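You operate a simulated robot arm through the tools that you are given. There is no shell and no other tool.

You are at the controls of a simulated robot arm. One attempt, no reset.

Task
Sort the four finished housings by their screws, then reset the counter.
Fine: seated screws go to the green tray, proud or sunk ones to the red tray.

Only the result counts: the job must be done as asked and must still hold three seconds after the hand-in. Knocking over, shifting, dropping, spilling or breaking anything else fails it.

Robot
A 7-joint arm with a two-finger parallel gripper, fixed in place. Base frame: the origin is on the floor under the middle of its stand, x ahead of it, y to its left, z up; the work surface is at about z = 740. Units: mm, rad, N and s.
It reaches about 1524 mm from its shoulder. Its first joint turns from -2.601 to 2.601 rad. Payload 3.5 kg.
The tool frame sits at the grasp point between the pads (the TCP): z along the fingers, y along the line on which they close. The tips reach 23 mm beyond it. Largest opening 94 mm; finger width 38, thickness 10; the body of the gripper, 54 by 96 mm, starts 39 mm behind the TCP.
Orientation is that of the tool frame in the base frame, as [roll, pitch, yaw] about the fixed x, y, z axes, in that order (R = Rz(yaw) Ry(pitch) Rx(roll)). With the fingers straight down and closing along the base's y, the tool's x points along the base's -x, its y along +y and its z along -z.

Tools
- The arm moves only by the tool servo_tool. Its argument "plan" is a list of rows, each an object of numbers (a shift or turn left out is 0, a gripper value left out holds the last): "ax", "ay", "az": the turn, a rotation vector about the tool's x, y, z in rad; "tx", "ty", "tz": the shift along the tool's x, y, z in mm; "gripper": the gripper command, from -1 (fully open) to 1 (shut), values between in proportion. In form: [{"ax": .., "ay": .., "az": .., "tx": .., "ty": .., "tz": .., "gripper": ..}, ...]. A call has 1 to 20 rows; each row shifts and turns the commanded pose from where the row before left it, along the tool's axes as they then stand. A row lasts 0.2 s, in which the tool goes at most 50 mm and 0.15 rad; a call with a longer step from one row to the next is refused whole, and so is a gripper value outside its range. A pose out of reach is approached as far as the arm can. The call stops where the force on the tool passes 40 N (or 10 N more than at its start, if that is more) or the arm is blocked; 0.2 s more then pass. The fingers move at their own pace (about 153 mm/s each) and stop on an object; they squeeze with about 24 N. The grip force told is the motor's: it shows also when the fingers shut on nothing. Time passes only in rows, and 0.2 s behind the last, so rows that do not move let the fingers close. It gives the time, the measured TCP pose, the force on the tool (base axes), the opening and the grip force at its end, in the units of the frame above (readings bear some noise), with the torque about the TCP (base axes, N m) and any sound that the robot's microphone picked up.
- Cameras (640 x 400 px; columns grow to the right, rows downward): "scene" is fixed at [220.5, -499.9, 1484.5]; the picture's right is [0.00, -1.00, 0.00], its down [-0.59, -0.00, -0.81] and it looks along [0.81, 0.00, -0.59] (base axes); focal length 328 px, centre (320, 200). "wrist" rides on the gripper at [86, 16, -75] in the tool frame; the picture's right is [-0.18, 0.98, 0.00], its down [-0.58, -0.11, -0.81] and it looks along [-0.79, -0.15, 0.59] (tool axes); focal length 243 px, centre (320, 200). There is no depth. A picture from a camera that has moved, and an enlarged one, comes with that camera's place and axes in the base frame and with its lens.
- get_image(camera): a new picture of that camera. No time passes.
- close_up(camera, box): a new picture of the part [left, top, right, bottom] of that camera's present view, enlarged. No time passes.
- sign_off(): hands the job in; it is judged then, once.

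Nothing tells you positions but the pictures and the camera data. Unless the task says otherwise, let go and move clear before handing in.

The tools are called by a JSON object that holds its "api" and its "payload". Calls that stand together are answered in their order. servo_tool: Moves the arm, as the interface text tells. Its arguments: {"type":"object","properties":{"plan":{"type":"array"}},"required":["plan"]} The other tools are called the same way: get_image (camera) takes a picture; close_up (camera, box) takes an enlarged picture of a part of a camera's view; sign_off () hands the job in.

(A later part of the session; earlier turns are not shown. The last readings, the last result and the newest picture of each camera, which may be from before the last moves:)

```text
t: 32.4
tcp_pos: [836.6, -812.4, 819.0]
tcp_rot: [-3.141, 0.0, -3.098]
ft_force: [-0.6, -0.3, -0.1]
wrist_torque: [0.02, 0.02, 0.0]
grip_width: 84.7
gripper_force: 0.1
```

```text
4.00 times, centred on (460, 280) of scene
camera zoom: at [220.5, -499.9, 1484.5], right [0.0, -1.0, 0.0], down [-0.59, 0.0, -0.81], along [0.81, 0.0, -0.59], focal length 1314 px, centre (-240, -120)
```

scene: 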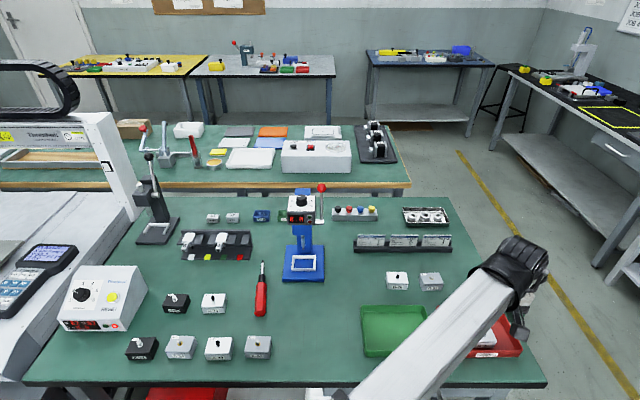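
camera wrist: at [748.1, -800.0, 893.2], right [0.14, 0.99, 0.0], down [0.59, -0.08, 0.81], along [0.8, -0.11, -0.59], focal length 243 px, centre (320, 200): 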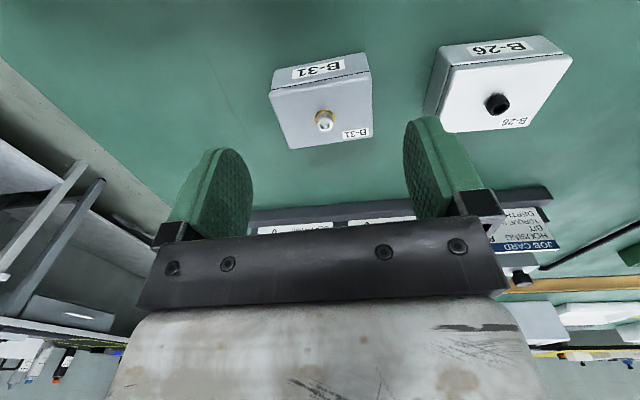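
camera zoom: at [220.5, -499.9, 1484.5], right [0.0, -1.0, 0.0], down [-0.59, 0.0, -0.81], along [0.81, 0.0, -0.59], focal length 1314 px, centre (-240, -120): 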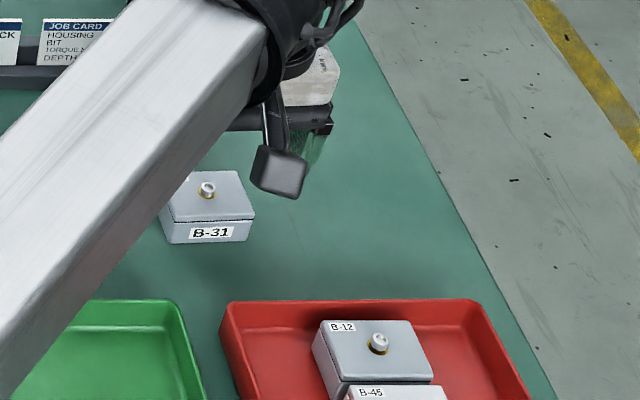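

B-31 is aligned the same way as the others. I'll take a last close look at the B-31 and B-26 screws before gripping.

{"api": "close_up", "payload": {"camera": "wrist", "box": [300, 95, 350, 140]}}

{"api": "close_up", "payload": {"camera": "wrist", "box": [475, 82, 525, 127]}}

{"api": "servo_tool", "payload": {"plan": [{"tz": 15, "gripper": -0.8}, {"tz": 15}, {"tz": 12}, {"tz": 10}, {}, {"gripper": 1}, {"gripper": 1}, {"gripper": 1}, {"gripper": 1}]}}

{"api": "get_image", "payload": {"camera": "wrist"}}

```text
8.89 times, centred on (325, 118) of wrist
camera zoom: at [748.1, -800.0, 893.2], right [0.14, 0.99, 0.0], down [0.59, -0.08, 0.81], along [0.8, -0.11, -0.59], focal length 2157 px, centre (276, 933)
```

zoom: 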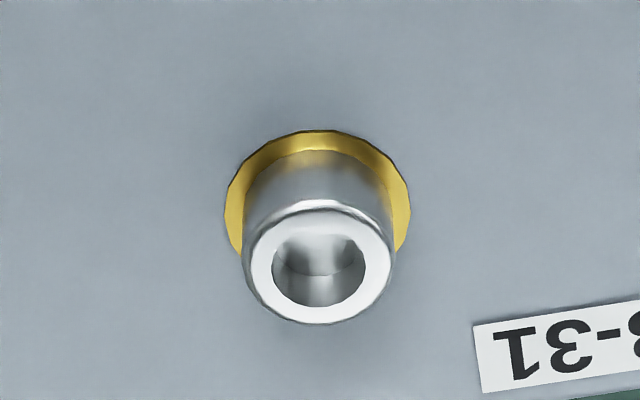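

```text
8.89 times, centred on (500, 104) of wrist
camera zoom: at [748.1, -800.0, 893.2], right [0.14, 0.99, 0.0], down [0.59, -0.08, 0.81], along [0.8, -0.11, -0.59], focal length 2157 px, centre (-1280, 1049)
```

zoom: 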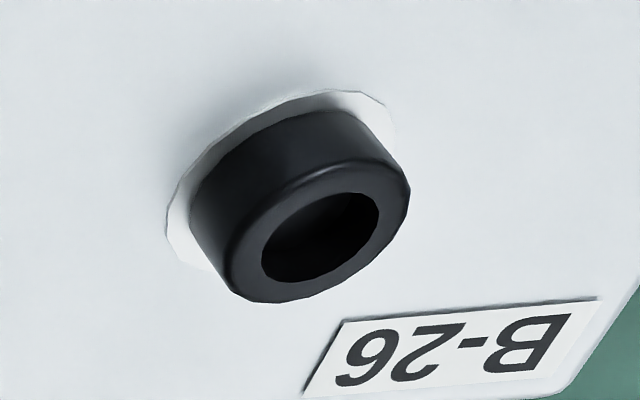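

```text
t: 34.4
tcp_pos: [834.9, -813.0, 767.0]
tcp_rot: [-3.14, 0.0, -3.099]
ft_force: [-0.2, 0.4, 0.0]
wrist_torque: [0.0, 0.0, 0.01]
grip_width: 55.4
gripper_force: 24.1
```

```text
taken
camera wrist: at [747.7, -800.0, 841.3], right [0.14, 0.99, 0.0], down [0.59, -0.08, 0.81], along [0.8, -0.11, -0.59], focal length 243 px, centre (320, 200)
```

wrist: 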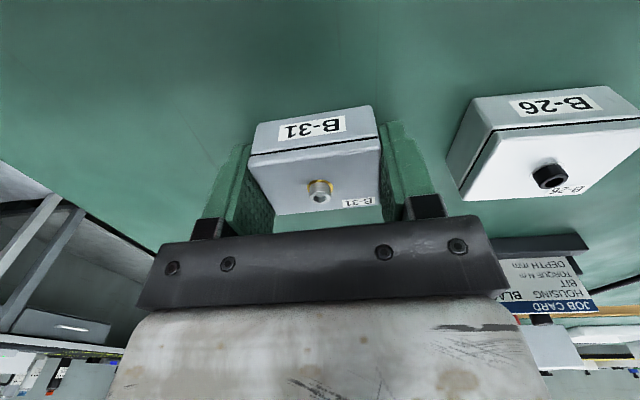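

Both heads sit right on their seats, and B-31 is gripped. I'll lift it and carry it to the far half of the green tray at about (709, -687).

{"api": "servo_tool", "payload": {"plan": [{"tz": -10, "gripper": 1}, {"tz": -20, "az": 0.042}, {"tz": -20}, {"tz": -20}, {"tz": -20}, {"tx": 15.8, "ty": 15.8}, {"tx": 15.8, "ty": 15.8}, {"tx": 15.8, "ty": 15.8}, {"tx": 15.8, "ty": 15.8}, {"tx": 15.8, "ty": 15.8}, {"tx": 15.8, "ty": 15.8}, {"tx": 15.8, "ty": 15.8}, {"tx": 15.8, "ty": 15.8}, {}]}}

{"api": "get_image", "payload": {"camera": "wrist"}}

{"api": "get_image", "payload": {"camera": "scene"}}

```text
t: 37.4
tcp_pos: [708.8, -687.3, 856.7]
tcp_rot: [-3.141, 0.0, -3.141]
ft_force: [-0.4, -0.7, 0.1]
wrist_torque: [0.0, 0.03, 0.0]
grip_width: 55.1
gripper_force: 24.0
```

```text
taken
camera wrist: at [621.5, -669.7, 931.0], right [0.18, 0.98, 0.0], down [0.58, -0.11, 0.81], along [0.79, -0.15, -0.59], focal length 243 px, centre (320, 200)
```

wrist: 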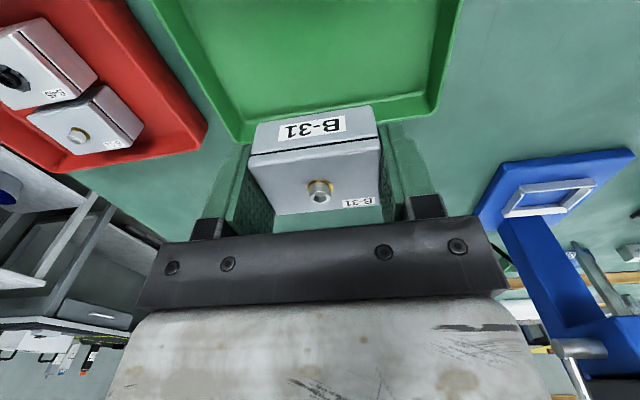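

```text
taken
```

scene: 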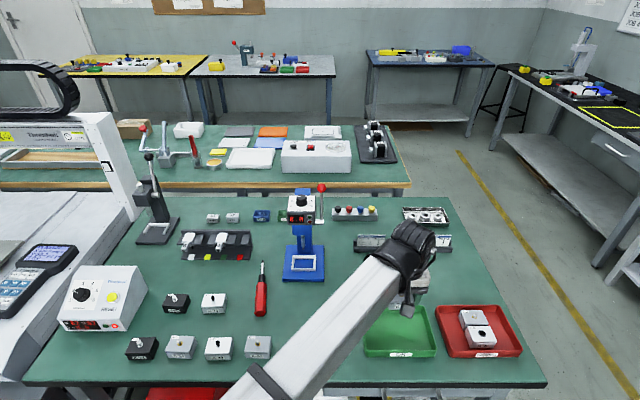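

The green tray is centred at y≈-685, so B-31 is placed well. I'll lower it in the same way.

{"api": "servo_tool", "payload": {"plan": [{"ty": 1.5, "tz": 20, "gripper": 1}, {"tz": 20}, {"tz": 20}, {"tz": 12}, {"tz": 6}, {"tz": 2}, {"tz": 2}, {"tz": 1}, {}]}}

{"api": "get_image", "payload": {"camera": "wrist"}}

```text
t: 39.4
tcp_pos: [709.1, -684.2, 773.7]
tcp_rot: [-3.141, 0.0, 3.141]
ft_force: [-0.4, 1.5, -0.9]
wrist_torque: [-0.01, 0.01, 0.01]
grip_width: 55.3
gripper_force: 24.1
```

```text
taken
camera wrist: at [621.9, -668.2, 848.1], right [0.18, 0.98, 0.0], down [0.58, -0.11, 0.81], along [0.79, -0.15, -0.59], focal length 243 px, centre (320, 200)
```

wrist: 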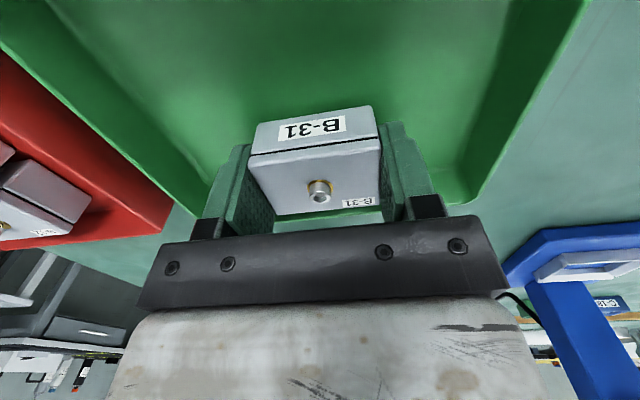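

{"api": "servo_tool", "payload": {"plan": [{"tz": 0.7, "gripper": 1}, {"tz": 0.7}, {}]}}

```text
t: 40.2
tcp_pos: [708.7, -683.7, 772.1]
tcp_rot: [3.141, 0.0, 3.141]
ft_force: [-0.6, -0.8, -0.9]
wrist_torque: [-0.01, 0.02, 0.01]
grip_width: 55.5
gripper_force: 24.1
```

{"api": "servo_tool", "payload": {"plan": [{"tz": 0.6, "gripper": 1}, {"tz": 0.6}, {}]}}

```text
t: 41.0
tcp_pos: [708.0, -684.3, 770.8]
tcp_rot: [3.141, -0.002, -3.141]
ft_force: [0.0, 0.5, -0.6]
wrist_torque: [-0.01, 0.01, 0.0]
grip_width: 55.3
gripper_force: 24.1
```

{"api": "servo_tool", "payload": {"plan": [{"tz": 0.5, "gripper": 1}, {"tz": 0.4}, {}]}}

```text
t: 41.8
tcp_pos: [709.2, -686.1, 771.5]
tcp_rot: [-3.141, 0.0, 3.141]
ft_force: [0.5, 1.0, 5.7]
wrist_torque: [0.01, -0.01, 0.01]
grip_width: 55.3
gripper_force: 23.4
```

The floor contact is felt at 5.7 N. I'll release and retreat upward.

{"api": "servo_tool", "payload": {"plan": [{"gripper": -0.3}, {"gripper": -0.7}, {"gripper": -0.7}, {"tz": -10}, {"tz": -20}, {"tz": -25}, {"tz": -30}, {}]}}

{"api": "get_image", "payload": {"camera": "wrist"}}

```text
t: 43.6
tcp_pos: [709.0, -682.7, 855.7]
tcp_rot: [-3.142, 0.002, 3.141]
ft_force: [0.1, 0.2, -0.1]
wrist_torque: [0.02, -0.03, -0.02]
grip_width: 79.7
gripper_force: 0.0
```

```text
taken
camera wrist: at [622.0, -667.7, 930.1], right [0.18, 0.98, 0.0], down [0.58, -0.11, 0.81], along [0.79, -0.15, -0.59], focal length 243 px, centre (320, 200)
```

wrist: 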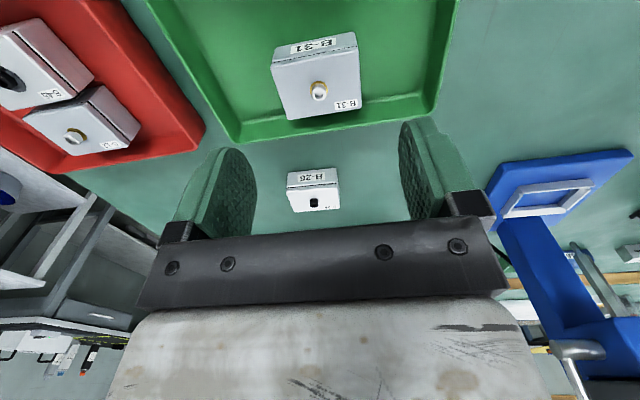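

B-31 rests in the green tray. The last one is B-26 at about (838, -716), yawed by roughly -0.05 rad.

{"api": "servo_tool", "payload": {"plan": [{"tx": -21.6, "ty": -5.4, "gripper": -0.8}, {"tx": -21.6, "ty": -5.4}, {"tx": -21.6, "ty": -5.4}, {"tx": -21.6, "ty": -5.4}, {"tx": -21.6, "ty": -5.4}, {"tx": -21.6, "ty": -5.4}, {"az": 0.053, "tz": 10}, {"tz": 20}, {"tz": 6}, {}]}}

{"api": "get_image", "payload": {"camera": "wrist"}}

{"api": "close_up", "payload": {"camera": "scene", "box": [340, 230, 540, 355]}}

```text
t: 45.8
tcp_pos: [837.8, -716.4, 818.9]
tcp_rot: [-3.14, 0.001, 3.089]
ft_force: [0.1, -0.8, 0.2]
wrist_torque: [-0.02, -0.01, 0.0]
grip_width: 84.6
gripper_force: 0.1
```

```text
taken
camera wrist: at [752.3, -696.0, 893.4], right [0.24, 0.97, 0.0], down [0.57, -0.14, 0.81], along [0.78, -0.19, -0.59], focal length 243 px, centre (320, 200)
```

wrist: 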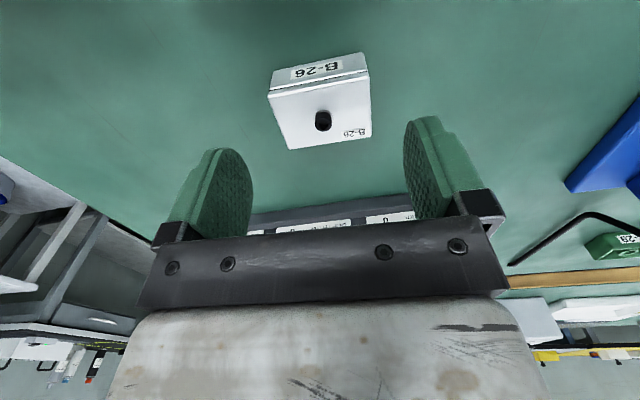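

```text
3.20 times, centred on (440, 292) of scene
camera zoom: at [220.5, -499.9, 1484.5], right [0.0, -1.0, 0.0], down [-0.59, 0.0, -0.81], along [0.81, 0.0, -0.59], focal length 1051 px, centre (-64, -96)
```

zoom: 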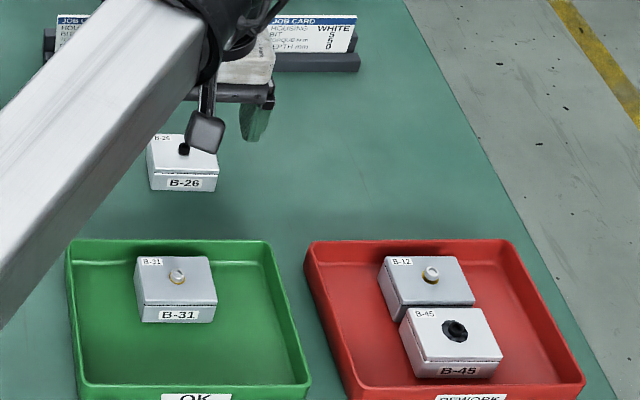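

B-26 lines up the same as the others. I'll go down and grip it.

{"api": "servo_tool", "payload": {"plan": [{"tz": 15, "gripper": -0.8}, {"tz": 15}, {"tz": 12}, {"tz": 10}, {}, {"gripper": 1}, {"gripper": 1}, {"gripper": 1}, {"gripper": 1}]}}

{"api": "get_image", "payload": {"camera": "wrist"}}

```text
t: 47.8
tcp_pos: [837.3, -717.2, 768.6]
tcp_rot: [3.14, 0.002, 3.09]
ft_force: [-0.2, 0.1, 0.3]
wrist_torque: [0.0, -0.01, -0.01]
grip_width: 55.4
gripper_force: 24.2
```

```text
taken
camera wrist: at [752.0, -696.2, 841.9], right [0.24, 0.97, 0.0], down [0.57, -0.14, 0.81], along [0.78, -0.19, -0.59], focal length 243 px, centre (320, 200)
```

wrist: 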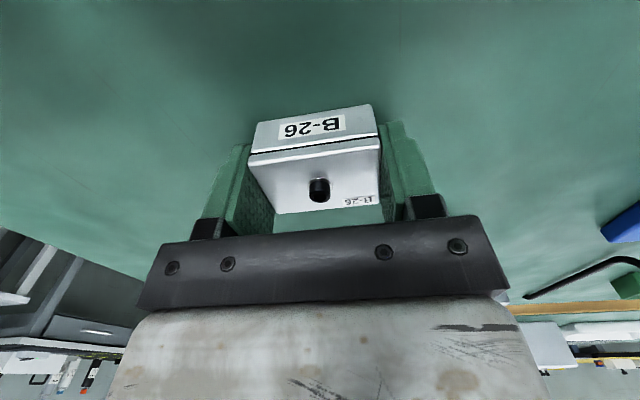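

B-26 is gripped. I'll lift it and move to the near half of the green tray at about (661, -685).

{"api": "servo_tool", "payload": {"plan": [{"tz": -10, "gripper": 1}, {"tz": -20, "az": -0.053}, {"tz": -20}, {"tz": -20}, {"tz": -20}, {"tx": 22.1, "ty": 4}, {"tx": 22.1, "ty": 4}, {"tx": 22.1, "ty": 4}, {"tx": 22.1, "ty": 4}, {"tx": 22.1, "ty": 4}, {"tx": 22.1, "ty": 4}, {"tx": 22.1, "ty": 4}, {"tx": 22.1, "ty": 4}, {}]}}

{"api": "get_image", "payload": {"camera": "wrist"}}

{"api": "get_image", "payload": {"camera": "scene"}}

```text
t: 50.8
tcp_pos: [661.4, -684.2, 857.7]
tcp_rot: [3.141, 0.001, -3.141]
ft_force: [-0.2, 0.9, -0.7]
wrist_torque: [-0.03, -0.01, 0.0]
grip_width: 55.5
gripper_force: 23.6
```

```text
taken
camera wrist: at [574.6, -669.1, 932.2], right [0.18, 0.98, 0.0], down [0.58, -0.11, 0.81], along [0.79, -0.15, -0.59], focal length 243 px, centre (320, 200)
```

wrist: 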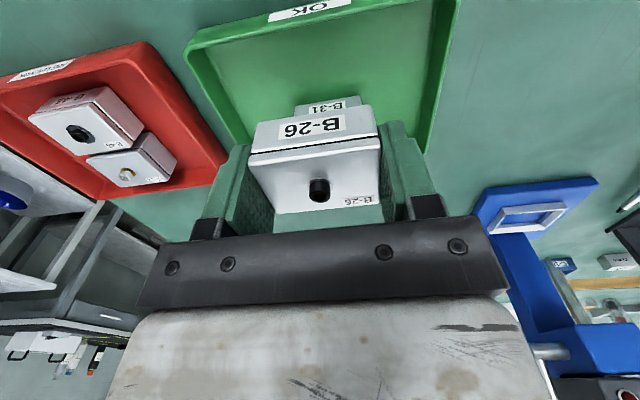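

```text
taken
```

scene: 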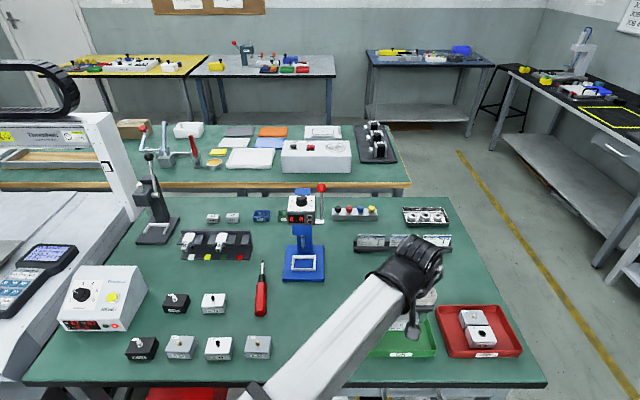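

B-26 is in position over the tray. I'll lower it to just above the floor.

{"api": "servo_tool", "payload": {"plan": [{"tz": 20, "gripper": 1}, {"tz": 20}, {"tz": 20}, {"tz": 12}, {"tz": 6}, {"tz": 2}, {"tz": 2}, {"tz": 1}, {}]}}

{"api": "get_image", "payload": {"camera": "wrist"}}

```text
t: 52.8
tcp_pos: [662.0, -684.7, 773.8]
tcp_rot: [3.141, -0.001, -3.142]
ft_force: [0.0, 0.2, -0.4]
wrist_torque: [0.0, 0.01, -0.01]
grip_width: 55.8
gripper_force: 24.3
```

```text
taken
camera wrist: at [574.1, -669.2, 848.7], right [0.18, 0.98, 0.0], down [0.58, -0.11, 0.81], along [0.79, -0.15, -0.59], focal length 243 px, centre (320, 200)
```

wrist: 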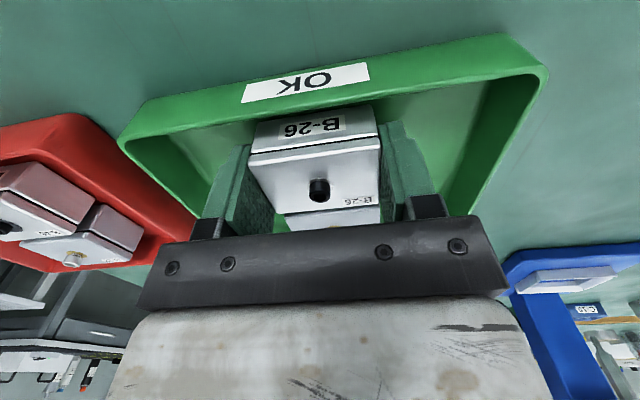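

{"api": "servo_tool", "payload": {"plan": [{"tz": 0.7, "gripper": 1}, {"tz": 0.7}, {"tz": 0.6}, {}]}}

```text
t: 53.8
tcp_pos: [660.7, -684.9, 771.7]
tcp_rot: [-3.141, -0.001, 3.141]
ft_force: [0.2, -0.3, -1.2]
wrist_torque: [-0.03, 0.02, 0.01]
grip_width: 55.4
gripper_force: 24.4
```

{"api": "servo_tool", "payload": {"plan": [{"tz": 0.6, "gripper": 1}, {"tz": 0.5}, {}]}}

```text
t: 54.6
tcp_pos: [662.1, -685.6, 772.3]
tcp_rot: [3.141, 0.0, -3.141]
ft_force: [0.1, 0.7, 1.0]
wrist_torque: [-0.03, -0.04, 0.04]
grip_width: 55.6
gripper_force: 24.1
```

{"api": "servo_tool", "payload": {"plan": [{"tz": 0.5, "gripper": 1}, {}]}}

```text
t: 55.2
tcp_pos: [662.9, -684.9, 770.3]
tcp_rot: [3.141, 0.0, -3.141]
ft_force: [0.3, 0.2, 8.8]
wrist_torque: [0.03, -0.01, 0.0]
grip_width: 55.7
gripper_force: 24.0
```

Contact is confirmed at 8.8 N. I'll release and rise straight up, well clear.

{"api": "servo_tool", "payload": {"plan": [{"gripper": -0.3}, {"gripper": -0.7}, {"gripper": -0.7}, {"tz": -10}, {"tz": -20}, {"tz": -25}, {"tz": -30}, {"tz": -40}, {"tz": -40}, {"tz": -40}, {}]}}

{"api": "get_image", "payload": {"camera": "wrist"}}

{"api": "get_image", "payload": {"camera": "scene"}}

{"api": "close_up", "payload": {"camera": "scene", "box": [340, 230, 540, 355]}}

{"api": "close_up", "payload": {"camera": "scene", "box": [50, 255, 150, 335]}}

```text
t: 57.6
tcp_pos: [663.0, -686.4, 977.1]
tcp_rot: [3.141, 0.002, 3.141]
ft_force: [-0.6, 0.3, 0.2]
wrist_torque: [0.03, 0.01, -0.01]
grip_width: 79.9
gripper_force: 0.1
```

```text
taken
camera wrist: at [575.2, -669.1, 1050.9], right [0.18, 0.98, 0.0], down [0.58, -0.11, 0.81], along [0.79, -0.15, -0.59], focal length 243 px, centre (320, 200)
```

wrist: 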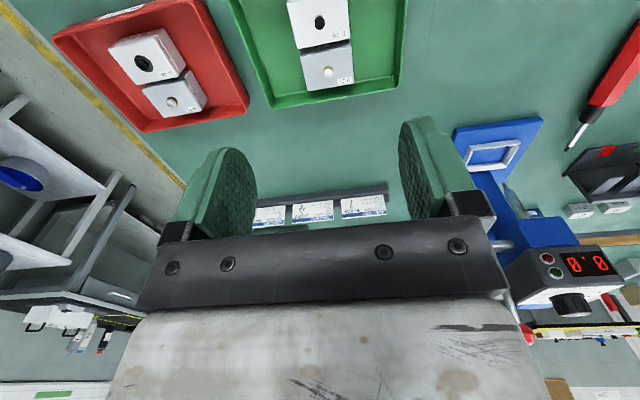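

```text
taken
```

scene: 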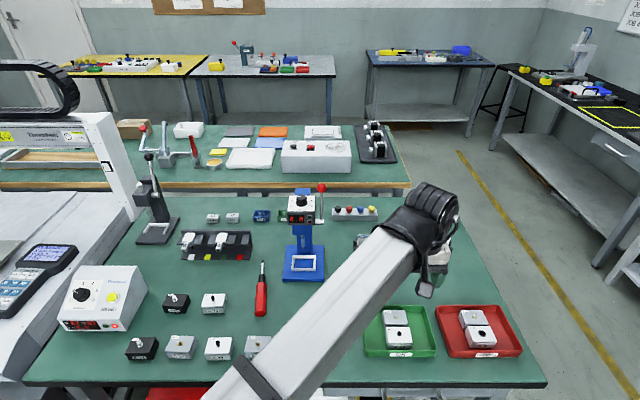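

```text
3.20 times, centred on (440, 292) of scene
camera zoom: at [220.5, -499.9, 1484.5], right [0.0, -1.0, 0.0], down [-0.59, 0.0, -0.81], along [0.81, 0.0, -0.59], focal length 1051 px, centre (-64, -96)
```

zoom: 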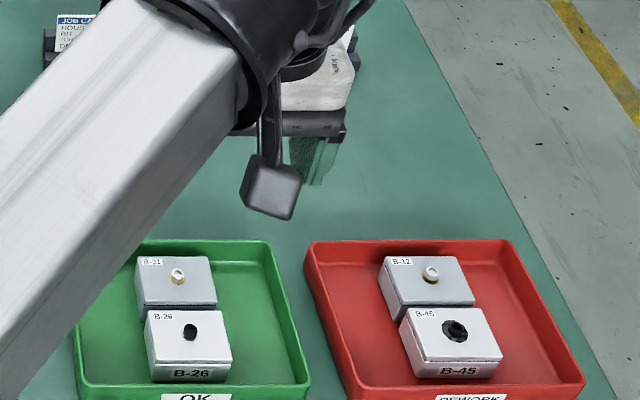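

```text
5.00 times, centred on (100, 295) of scene
camera zoom: at [220.5, -499.9, 1484.5], right [0.0, -1.0, 0.0], down [-0.59, 0.0, -0.81], along [0.81, 0.0, -0.59], focal length 1642 px, centre (1420, -275)
```

zoom: 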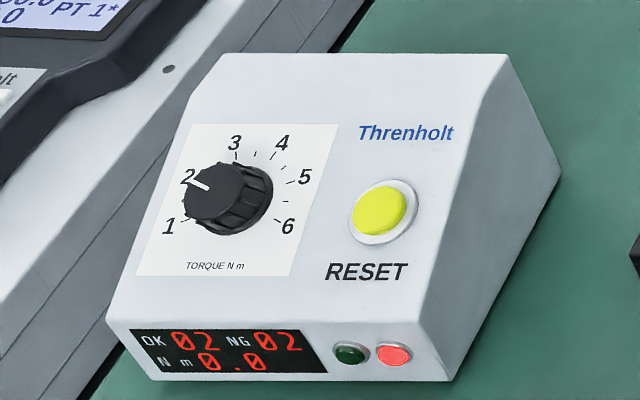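

All four housings are sorted: B-31 and B-26 in the green tray, B-12 and B-45 in the red. Next is the yellow RESET button on the Threnholt box. I'll swing over at a safe height to look at it with the wrist camera.

{"api": "servo_tool", "payload": {"plan": [{"tx": 2, "ty": 30, "tz": -6}, {"tx": 2, "ty": 30, "tz": -6}, {"tx": 2, "ty": 30, "tz": -6}, {"tx": 2, "ty": 30, "tz": -6}, {"tx": 2, "ty": 30, "tz": -6}, {"tx": 2, "ty": 30, "tz": -6}, {"tx": 2, "ty": 30, "tz": -6}, {"tx": 2, "ty": 30, "tz": -6}, {"tx": 2, "ty": 30, "tz": -6}, {"tx": 2, "ty": 30, "tz": -6}, {"tx": 2, "ty": 30, "tz": -6}, {"tx": 2, "ty": 30, "tz": -6}, {}]}}

{"api": "get_image", "payload": {"camera": "wrist"}}

{"api": "get_image", "payload": {"camera": "scene"}}

```text
t: 60.1
tcp_pos: [641.2, -347.2, 1043.9]
tcp_rot: [-3.137, 0.009, -3.134]
ft_force: [3.3, 2.2, -6.3]
wrist_torque: [-0.44, -0.27, -0.35]
grip_width: 79.9
gripper_force: 0.0
stopped in row 12: the force on the tool passed its limit at 51 N (the readings are from after the stop); the commanded pose is now the measured one
```

```text
taken
camera wrist: at [552.7, -332.8, 1117.3], right [0.18, 0.98, 0.0], down [0.58, -0.1, 0.81], along [0.8, -0.14, -0.58], focal length 243 px, centre (320, 200)
```

wrist: 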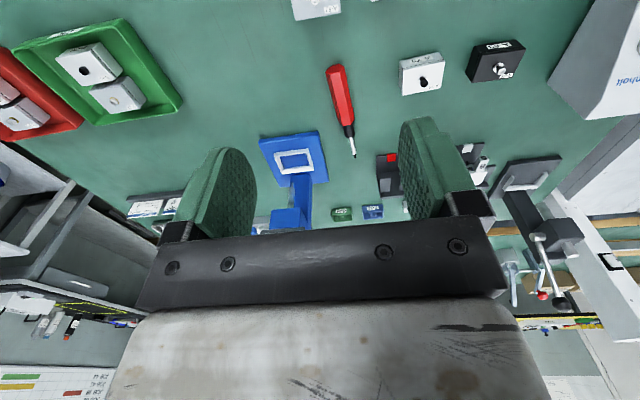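

```text
taken
```

scene: 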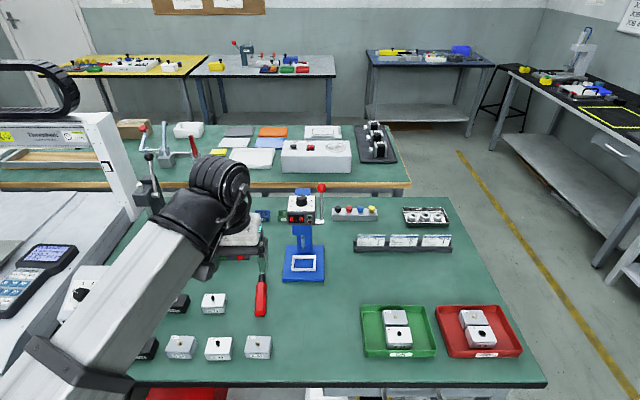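

The call stopped on a force spike with nothing visible near the tool. Before moving on I'll check the scene for contact and for anything shifted.

{"api": "close_up", "payload": {"camera": "scene", "box": [0, 140, 320, 400]}}

{"api": "servo_tool", "payload": {"plan": [{}, {}]}}

{"api": "close_up", "payload": {"camera": "wrist", "box": [400, 0, 640, 150]}}

```text
1.54 times, centred on (160, 270) of scene
camera zoom: at [220.5, -499.9, 1484.5], right [0.0, -1.0, 0.0], down [-0.59, 0.0, -0.81], along [0.81, 0.0, -0.59], focal length 505 px, centre (566, 92)
```

zoom: 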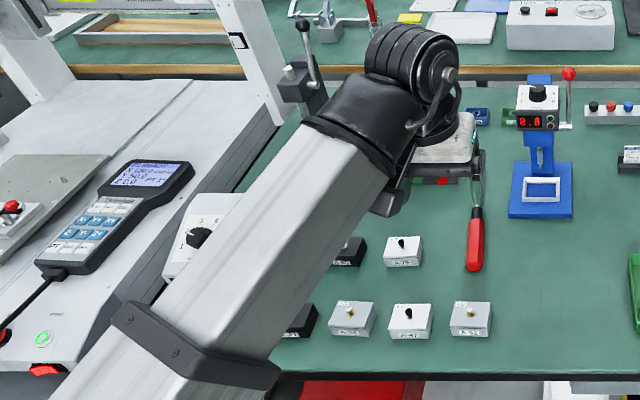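

```text
t: 60.7
tcp_pos: [640.1, -348.3, 1043.7]
tcp_rot: [-3.139, 0.009, -3.133]
ft_force: [5.5, 3.0, -8.3]
wrist_torque: [-0.5, -0.38, -0.37]
grip_width: 79.8
gripper_force: 0.1
```

```text
2.67 times, centred on (520, 75) of wrist
camera zoom: at [552.6, -332.8, 1117.4], right [0.18, 0.98, 0.0], down [0.58, -0.1, 0.81], along [0.8, -0.14, -0.58], focal length 647 px, centre (-213, 533)
```

zoom: 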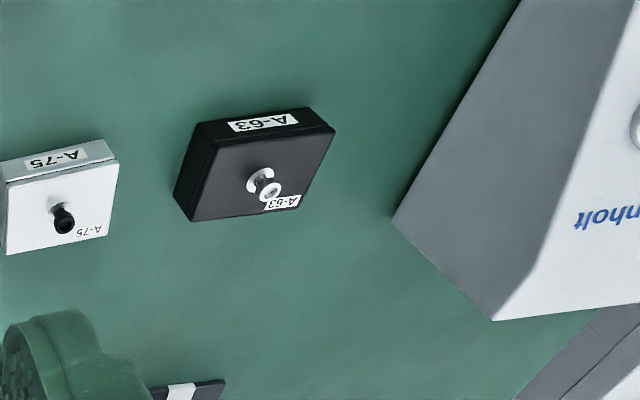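

There is still a steady load of about 10 N on the tool. It looks like the hand's camera is touching the robot's own forearm as the arm folds in, and nothing on the bench has moved. I'll back out the way I came to relieve it.

{"api": "servo_tool", "payload": {"plan": [{"tx": -4, "ty": -15, "tz": 3}, {"tx": -4, "ty": -15, "tz": 3}, {"tx": -4, "ty": -20, "tz": 4}, {}]}}

{"api": "close_up", "payload": {"camera": "scene", "box": [60, 120, 380, 320]}}

```text
t: 61.7
tcp_pos: [653.3, -398.4, 1033.5]
tcp_rot: [-3.138, 0.008, -3.133]
ft_force: [-0.5, -1.1, 0.0]
wrist_torque: [-0.01, 0.0, 0.0]
grip_width: 79.9
gripper_force: 0.1
```

```text
2.00 times, centred on (220, 220) of scene
camera zoom: at [220.5, -499.9, 1484.5], right [0.0, -1.0, 0.0], down [-0.59, 0.0, -0.81], along [0.81, 0.0, -0.59], focal length 657 px, centre (520, 160)
```

zoom: 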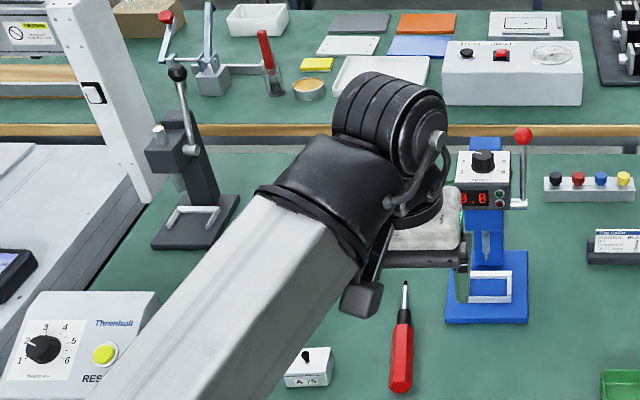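

The force is back to zero and nothing on the bench has shifted. To keep the hand's camera away from the forearm, I'll turn the hand 90° about its axis, which puts the camera on the -y side looking toward the box.

{"api": "servo_tool", "payload": {"plan": [{"az": -0.13}, {"az": -0.13}, {"az": -0.13}, {"az": -0.13}, {"az": -0.13}, {"az": -0.13}, {"az": -0.13}, {"az": -0.13}, {"az": -0.13}, {"az": -0.13}, {"az": -0.13}, {"az": -0.133}, {}]}}

{"api": "get_image", "payload": {"camera": "wrist"}}

{"api": "get_image", "payload": {"camera": "scene"}}

```text
t: 64.5
tcp_pos: [651.2, -397.9, 1033.8]
tcp_rot: [-3.134, -0.003, -1.568]
ft_force: [0.2, -0.7, -0.6]
wrist_torque: [0.01, 0.02, 0.04]
grip_width: 79.8
gripper_force: 0.0
```

```text
taken
camera wrist: at [635.5, -484.5, 1108.7], right [-0.98, 0.18, -0.01], down [0.1, 0.58, 0.8], along [0.15, 0.79, -0.59], focal length 243 px, centre (320, 200)
```

wrist: 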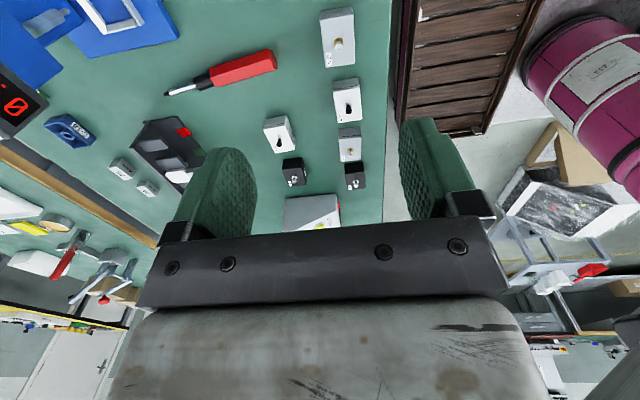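

```text
taken
```

scene: 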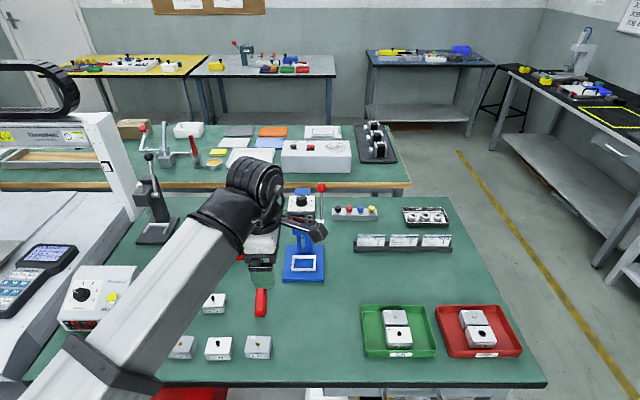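

The hand is turned cleanly, with the tool's x now along -y. I'll move toward the box at about z=1000 to get a good look at the button.

{"api": "servo_tool", "payload": {"plan": [{"tx": -20, "ty": -8, "tz": 2}, {"tx": -20, "ty": -8, "tz": 2}, {"tx": -20, "ty": -8, "tz": 2}, {"tx": -20, "ty": -8, "tz": 2}, {"tx": -20, "ty": -8, "tz": 2}, {"tx": -20, "ty": -8, "tz": 2}, {"tx": -20, "ty": -8, "tz": 2}, {"tx": -20, "ty": -8, "tz": 2}, {"tx": -20, "ty": -8, "tz": 2}, {"tx": -20, "ty": -8, "tz": 2}, {}]}}

{"api": "get_image", "payload": {"camera": "wrist"}}

{"api": "get_image", "payload": {"camera": "scene"}}

```text
t: 66.9
tcp_pos: [731.7, -199.4, 1013.3]
tcp_rot: [-3.134, -0.003, -1.57]
ft_force: [0.1, -1.3, -0.3]
wrist_torque: [0.0, -0.02, 0.0]
grip_width: 79.9
gripper_force: 0.0
```

```text
taken
camera wrist: at [715.3, -284.8, 1088.5], right [-0.98, 0.18, -0.01], down [0.1, 0.58, 0.8], along [0.15, 0.79, -0.59], focal length 243 px, centre (320, 200)
```

wrist: 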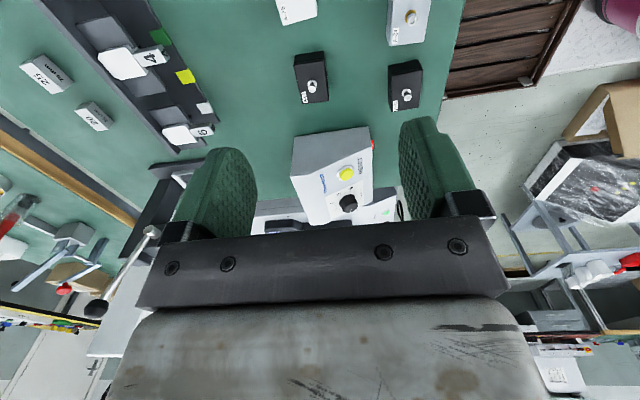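

```text
taken
```

scene: 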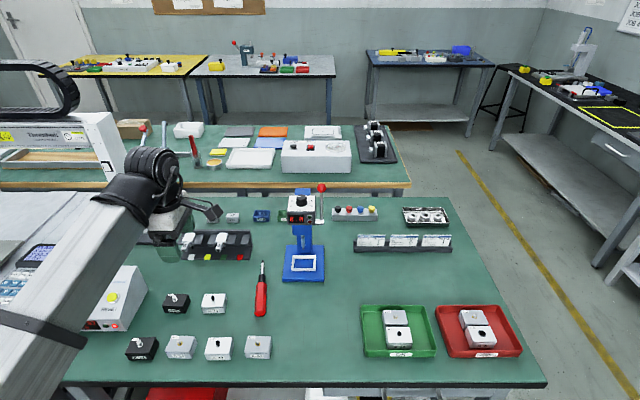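

I can see the box and the yellow button between the fingers, and there is no force on the tool. I'll zoom in to triangulate it.

{"api": "close_up", "payload": {"camera": "wrist", "box": [280, 115, 400, 225]}}

{"api": "close_up", "payload": {"camera": "scene", "box": [80, 255, 160, 335]}}

```text
3.64 times, centred on (340, 170) of wrist
camera zoom: at [715.3, -284.8, 1088.5], right [-0.98, 0.18, -0.01], down [0.1, 0.58, 0.8], along [0.15, 0.79, -0.59], focal length 882 px, centre (247, 309)
```

zoom: 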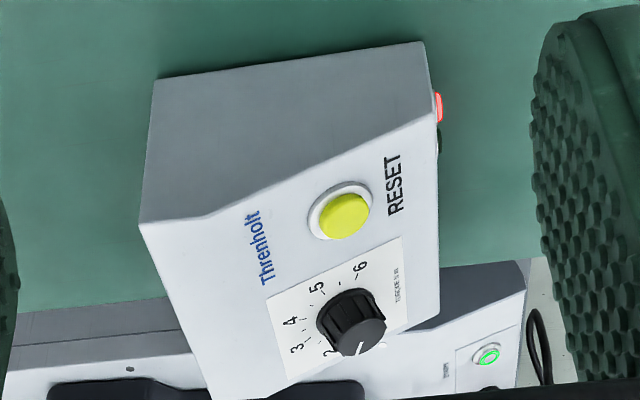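

```text
5.00 times, centred on (120, 295) of scene
camera zoom: at [220.5, -499.9, 1484.5], right [0.0, -1.0, 0.0], down [-0.59, 0.0, -0.81], along [0.81, 0.0, -0.59], focal length 1642 px, centre (1320, -275)
```

zoom: 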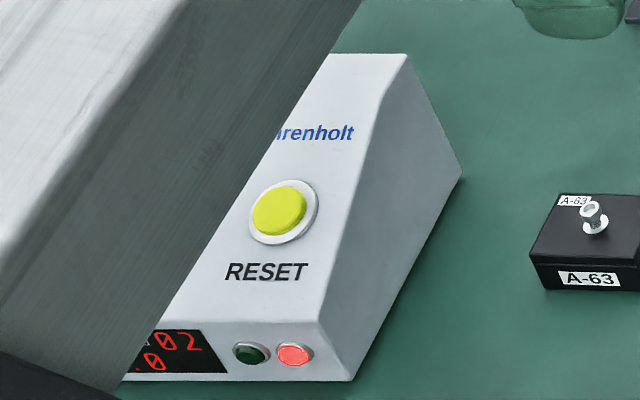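

I put the button at about (729, 20, 815), on a panel sloping roughly 23° up away from the robot. I'll close the fingers, tilt the hand to match the panel normal, and check that nothing binds.

{"api": "servo_tool", "payload": {"plan": [{"gripper": 1}, {"ax": 0.1}, {"ax": 0.1}, {"ax": 0.1}, {"ax": 0.105}, {}, {}]}}

{"api": "get_image", "payload": {"camera": "wrist"}}

{"api": "get_image", "payload": {"camera": "scene"}}

```text
t: 68.5
tcp_pos: [732.2, -198.0, 1014.1]
tcp_rot: [-2.729, -0.002, -1.569]
ft_force: [-0.4, 0.0, 0.3]
wrist_torque: [-0.02, -0.01, -0.01]
grip_width: 0.0
gripper_force: 23.7
```

```text
taken
camera wrist: at [687.6, -284.6, 1075.9], right [-0.9, 0.18, -0.4], down [-0.23, 0.58, 0.78], along [0.37, 0.79, -0.49], focal length 243 px, centre (320, 200)
```

wrist: 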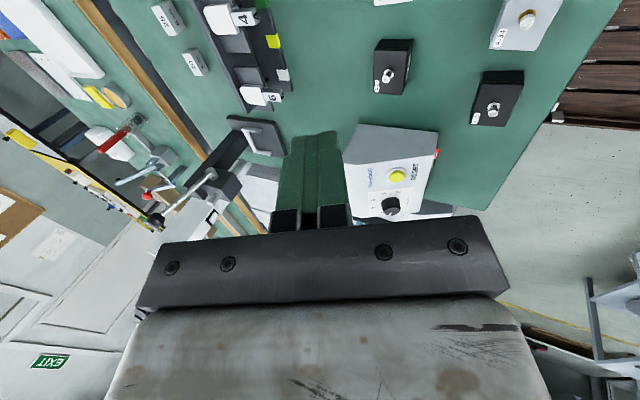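

```text
taken
```

scene: 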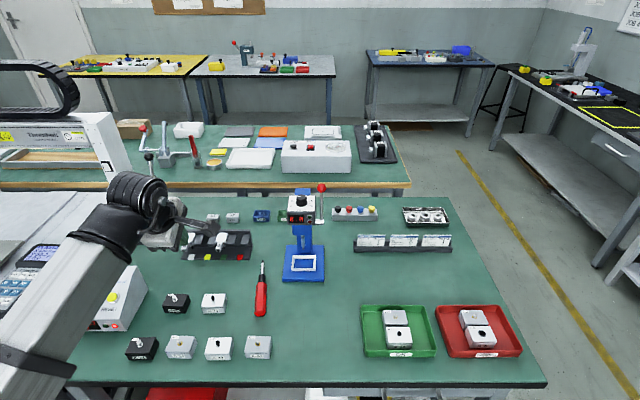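

The hand is tilted 23.6° with no binding. I'll move partway toward the button and look again.

{"api": "servo_tool", "payload": {"plan": [{"tx": -19.8, "ty": 8.4, "tz": 7.9, "gripper": 1}, {"tx": -19.8, "ty": 8.4, "tz": 7.9}, {"tx": -19.8, "ty": 8.4, "tz": 7.9}, {"tx": -19.8, "ty": 8.4, "tz": 7.9}, {"tx": -19.8, "ty": 8.4, "tz": 7.9}, {"tx": -19.8, "ty": 8.4, "tz": 7.9}, {"tx": -19.8, "ty": 8.4, "tz": 7.9}, {}]}}

{"api": "get_image", "payload": {"camera": "wrist"}}

{"api": "get_image", "payload": {"camera": "scene"}}

```text
t: 70.3
tcp_pos: [701.0, -60.5, 939.0]
tcp_rot: [-2.727, -0.004, -1.569]
ft_force: [0.3, -0.1, -0.2]
wrist_torque: [0.0, 0.03, 0.02]
grip_width: 0.0
gripper_force: 23.8
```

```text
taken
camera wrist: at [655.2, -146.4, 1000.9], right [-0.9, 0.18, -0.4], down [-0.22, 0.58, 0.78], along [0.37, 0.79, -0.49], focal length 243 px, centre (320, 200)
```

wrist: 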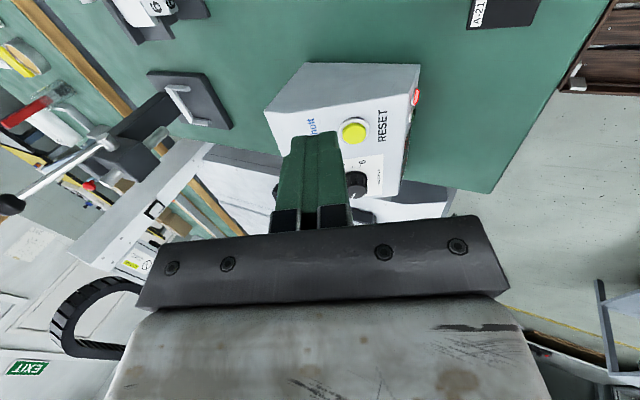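

```text
taken
```

scene: 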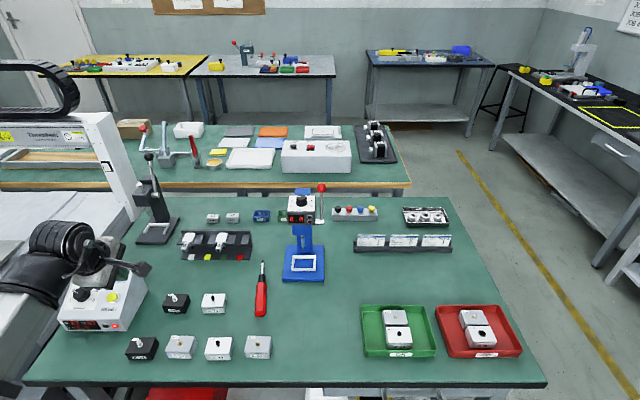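

The tool is near the box with no contact. I'll zoom both cameras in to refine the button position against the fingertips.

{"api": "close_up", "payload": {"camera": "scene", "box": [40, 220, 170, 340]}}

{"api": "close_up", "payload": {"camera": "wrist", "box": [260, 55, 430, 215]}}

```text
3.33 times, centred on (105, 280) of scene
camera zoom: at [220.5, -499.9, 1484.5], right [0.0, -1.0, 0.0], down [-0.59, 0.0, -0.81], along [0.81, 0.0, -0.59], focal length 1095 px, centre (1037, -67)
```

zoom: 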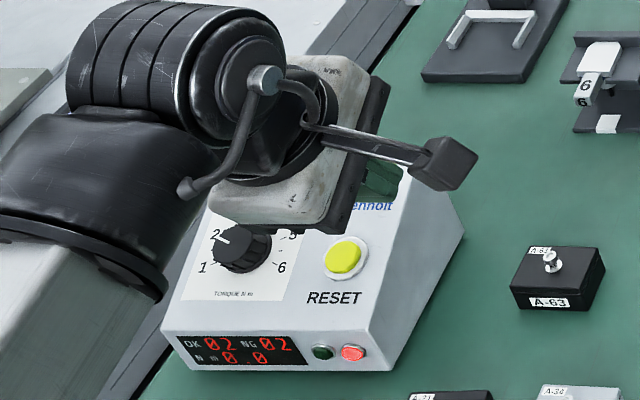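

```text
2.50 times, centred on (345, 135) of wrist
camera zoom: at [655.2, -146.4, 1000.9], right [-0.9, 0.18, -0.4], down [-0.22, 0.58, 0.78], along [0.37, 0.79, -0.49], focal length 606 px, centre (258, 362)
```

zoom: 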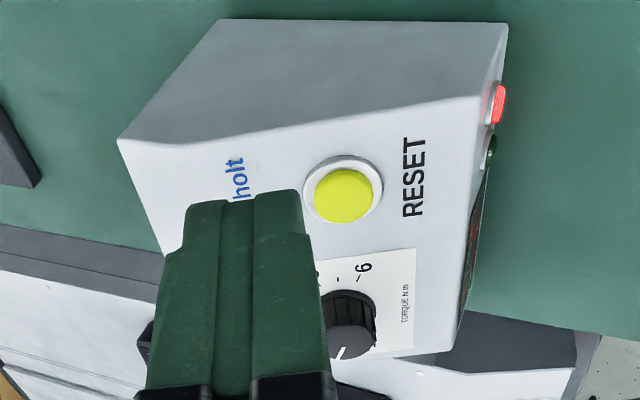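

Combining the views, the cap centre is about (729, 12.5, 821), roughly 96 mm ahead of the fingertips along the panel normal. I'll shift sideways into line, then advance partway.

{"api": "servo_tool", "payload": {"plan": [{"tx": -18.2, "ty": 5.3, "gripper": 1}, {"tx": -18.2, "ty": 5.3}, {"tx": -18.2, "ty": 5.3}, {"tx": -18.2, "ty": 5.2}, {"tz": 15}, {"tz": 15}, {"tz": 15}, {"tz": 10}, {}]}}

{"api": "get_image", "payload": {"camera": "wrist"}}

{"api": "close_up", "payload": {"camera": "scene", "box": [40, 220, 170, 340]}}

{"api": "close_up", "payload": {"camera": "wrist", "box": [260, 55, 430, 215]}}

```text
t: 72.3
tcp_pos: [703.4, 12.9, 879.4]
tcp_rot: [-2.729, -0.003, -1.571]
ft_force: [-0.3, 0.2, 0.1]
wrist_torque: [0.01, 0.0, 0.01]
grip_width: 0.0
gripper_force: 24.0
```

```text
taken
camera wrist: at [658.3, -73.6, 942.1], right [-0.9, 0.18, -0.39], down [-0.22, 0.58, 0.78], along [0.37, 0.79, -0.49], focal length 243 px, centre (320, 200)
```

wrist: 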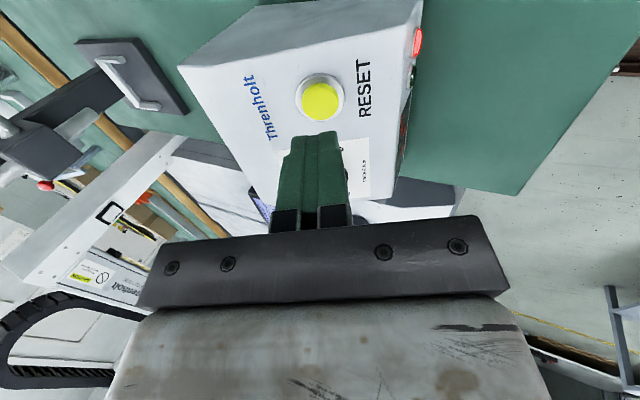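

```text
3.33 times, centred on (105, 280) of scene
camera zoom: at [220.5, -499.9, 1484.5], right [0.0, -1.0, 0.0], down [-0.59, 0.0, -0.81], along [0.81, 0.0, -0.59], focal length 1095 px, centre (1037, -67)
```

zoom: 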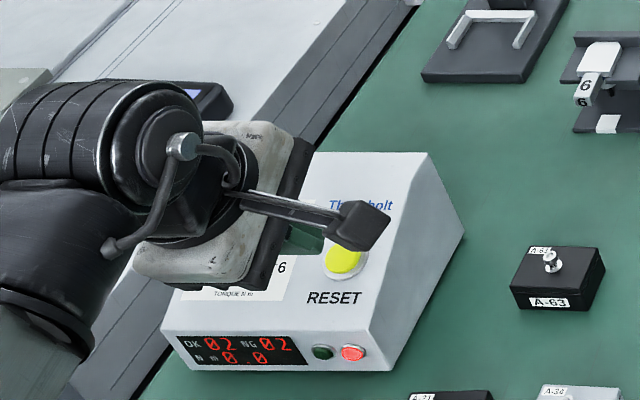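

```text
2.50 times, centred on (345, 135) of wrist
camera zoom: at [658.3, -73.6, 942.1], right [-0.9, 0.18, -0.39], down [-0.22, 0.58, 0.78], along [0.37, 0.79, -0.49], focal length 606 px, centre (258, 362)
```

zoom: 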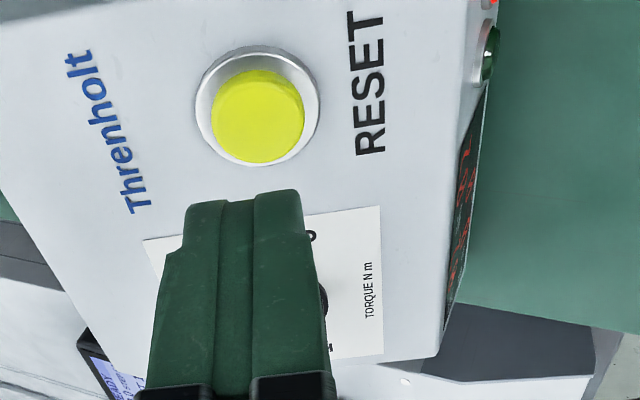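

The third view agrees: the cap is at (728.5, 12.8, 821), lined up with the fingertips and about 40 mm ahead. I'll advance 30 mm and recheck.

{"api": "servo_tool", "payload": {"plan": [{"tz": 10, "gripper": 1}, {"tz": 10}, {"tz": 5}, {"tz": 5}, {}]}}

{"api": "get_image", "payload": {"camera": "wrist"}}

{"api": "close_up", "payload": {"camera": "wrist", "box": [260, 55, 400, 185]}}

{"api": "close_up", "payload": {"camera": "scene", "box": [40, 240, 170, 340]}}

```text
t: 73.5
tcp_pos: [715.3, 13.8, 852.4]
tcp_rot: [-2.728, -0.002, -1.568]
ft_force: [1.4, -0.3, 0.0]
wrist_torque: [0.03, 0.0, 0.02]
grip_width: 0.1
gripper_force: 23.7
```

```text
taken
camera wrist: at [670.0, -73.5, 914.8], right [-0.9, 0.18, -0.4], down [-0.22, 0.58, 0.78], along [0.37, 0.79, -0.49], focal length 243 px, centre (320, 200)
```

wrist: 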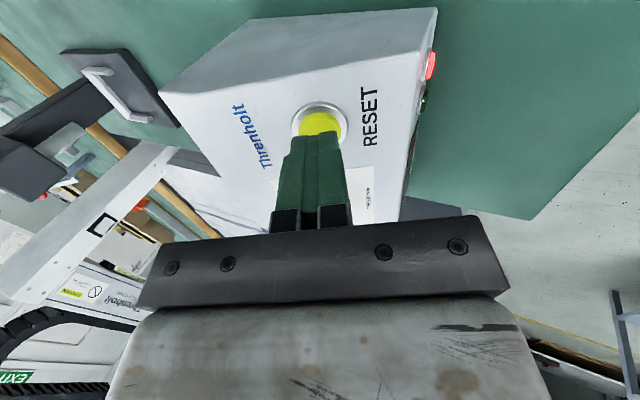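

```text
3.08 times, centred on (330, 120) of wrist
camera zoom: at [670.0, -73.5, 914.8], right [-0.9, 0.18, -0.4], down [-0.22, 0.58, 0.78], along [0.37, 0.79, -0.49], focal length 746 px, centre (289, 446)
```

zoom: 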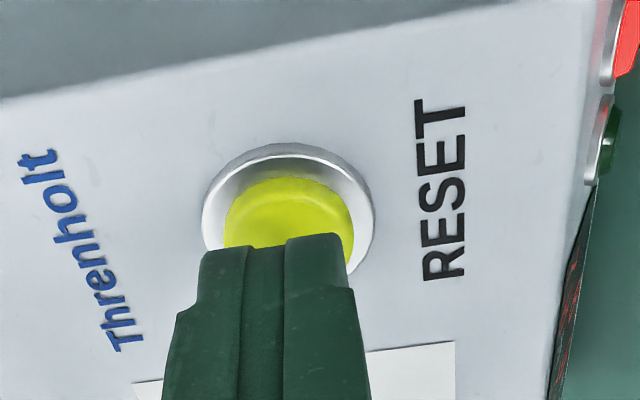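

```text
4.00 times, centred on (105, 290) of scene
camera zoom: at [220.5, -499.9, 1484.5], right [0.0, -1.0, 0.0], down [-0.59, 0.0, -0.81], along [0.81, 0.0, -0.59], focal length 1314 px, centre (1180, -160)
```

zoom: 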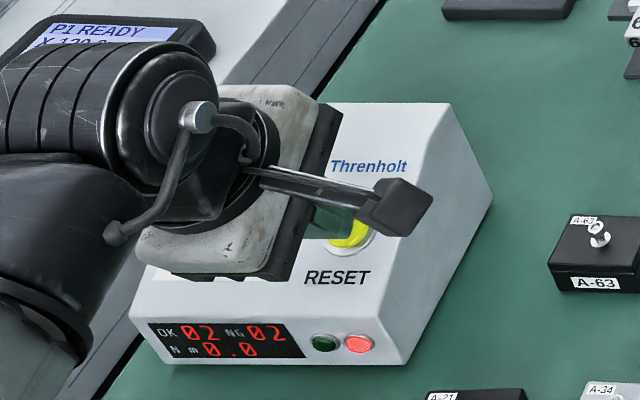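

The fingertips are about 10 mm from the cap and lined up with it. I'll ease in and watch the force and the display.

{"api": "servo_tool", "payload": {"plan": [{"tz": 3, "gripper": 1}, {"tz": 2}, {"tz": 1.5}, {"tz": 1}, {}]}}

{"api": "close_up", "payload": {"camera": "wrist", "box": [260, 55, 400, 185]}}

{"api": "close_up", "payload": {"camera": "scene", "box": [40, 240, 170, 340]}}

```text
t: 74.7
tcp_pos: [718.8, 13.4, 845.1]
tcp_rot: [-2.729, -0.005, -1.568]
ft_force: [0.0, -0.3, 0.9]
wrist_torque: [0.02, -0.02, -0.03]
grip_width: 0.2
gripper_force: 23.8
```

```text
3.08 times, centred on (330, 120) of wrist
camera zoom: at [673.1, -73.5, 907.9], right [-0.9, 0.18, -0.4], down [-0.22, 0.58, 0.78], along [0.37, 0.79, -0.49], focal length 746 px, centre (289, 446)
```

zoom: 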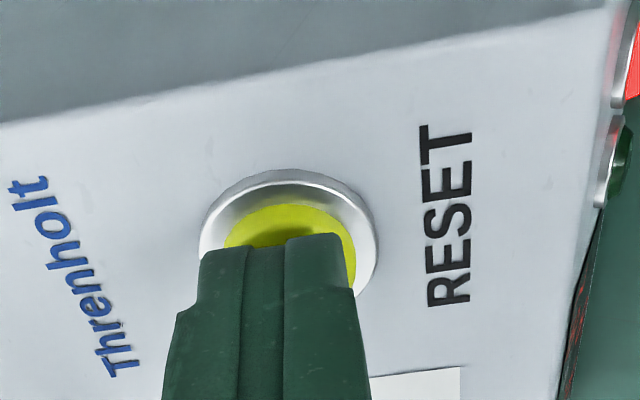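

```text
4.00 times, centred on (105, 290) of scene
camera zoom: at [220.5, -499.9, 1484.5], right [0.0, -1.0, 0.0], down [-0.59, 0.0, -0.81], along [0.81, 0.0, -0.59], focal length 1314 px, centre (1180, -160)
```

zoom: 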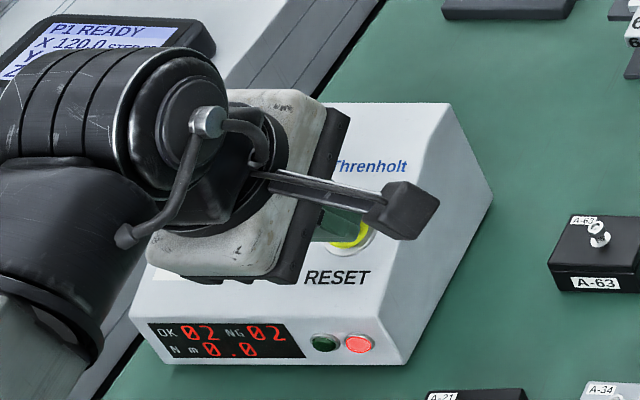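

There is still a gap of about 2–3 mm. I'll continue in 1 mm steps.

{"api": "servo_tool", "payload": {"plan": [{"tz": 1, "gripper": 1}, {"tz": 1}, {"tz": 1}, {}]}}

{"api": "close_up", "payload": {"camera": "scene", "box": [40, 240, 170, 340]}}

```text
t: 75.7
tcp_pos: [719.2, 12.1, 843.5]
tcp_rot: [-2.727, -0.004, -1.568]
ft_force: [-0.4, 0.1, 1.8]
wrist_torque: [0.02, -0.04, 0.02]
grip_width: 0.0
gripper_force: 23.9
```

```text
4.00 times, centred on (105, 290) of scene
camera zoom: at [220.5, -499.9, 1484.5], right [0.0, -1.0, 0.0], down [-0.59, 0.0, -0.81], along [0.81, 0.0, -0.59], focal length 1314 px, centre (1180, -160)
```

zoom: 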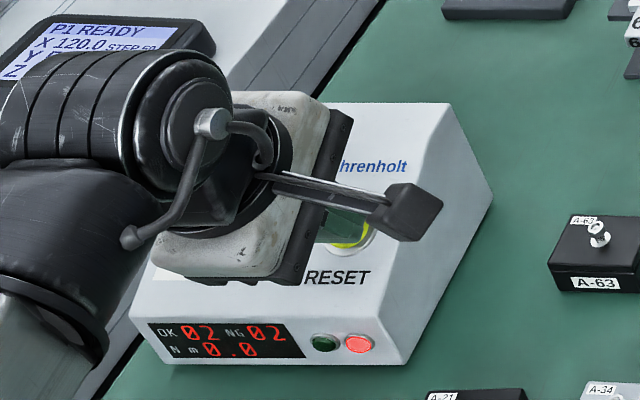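

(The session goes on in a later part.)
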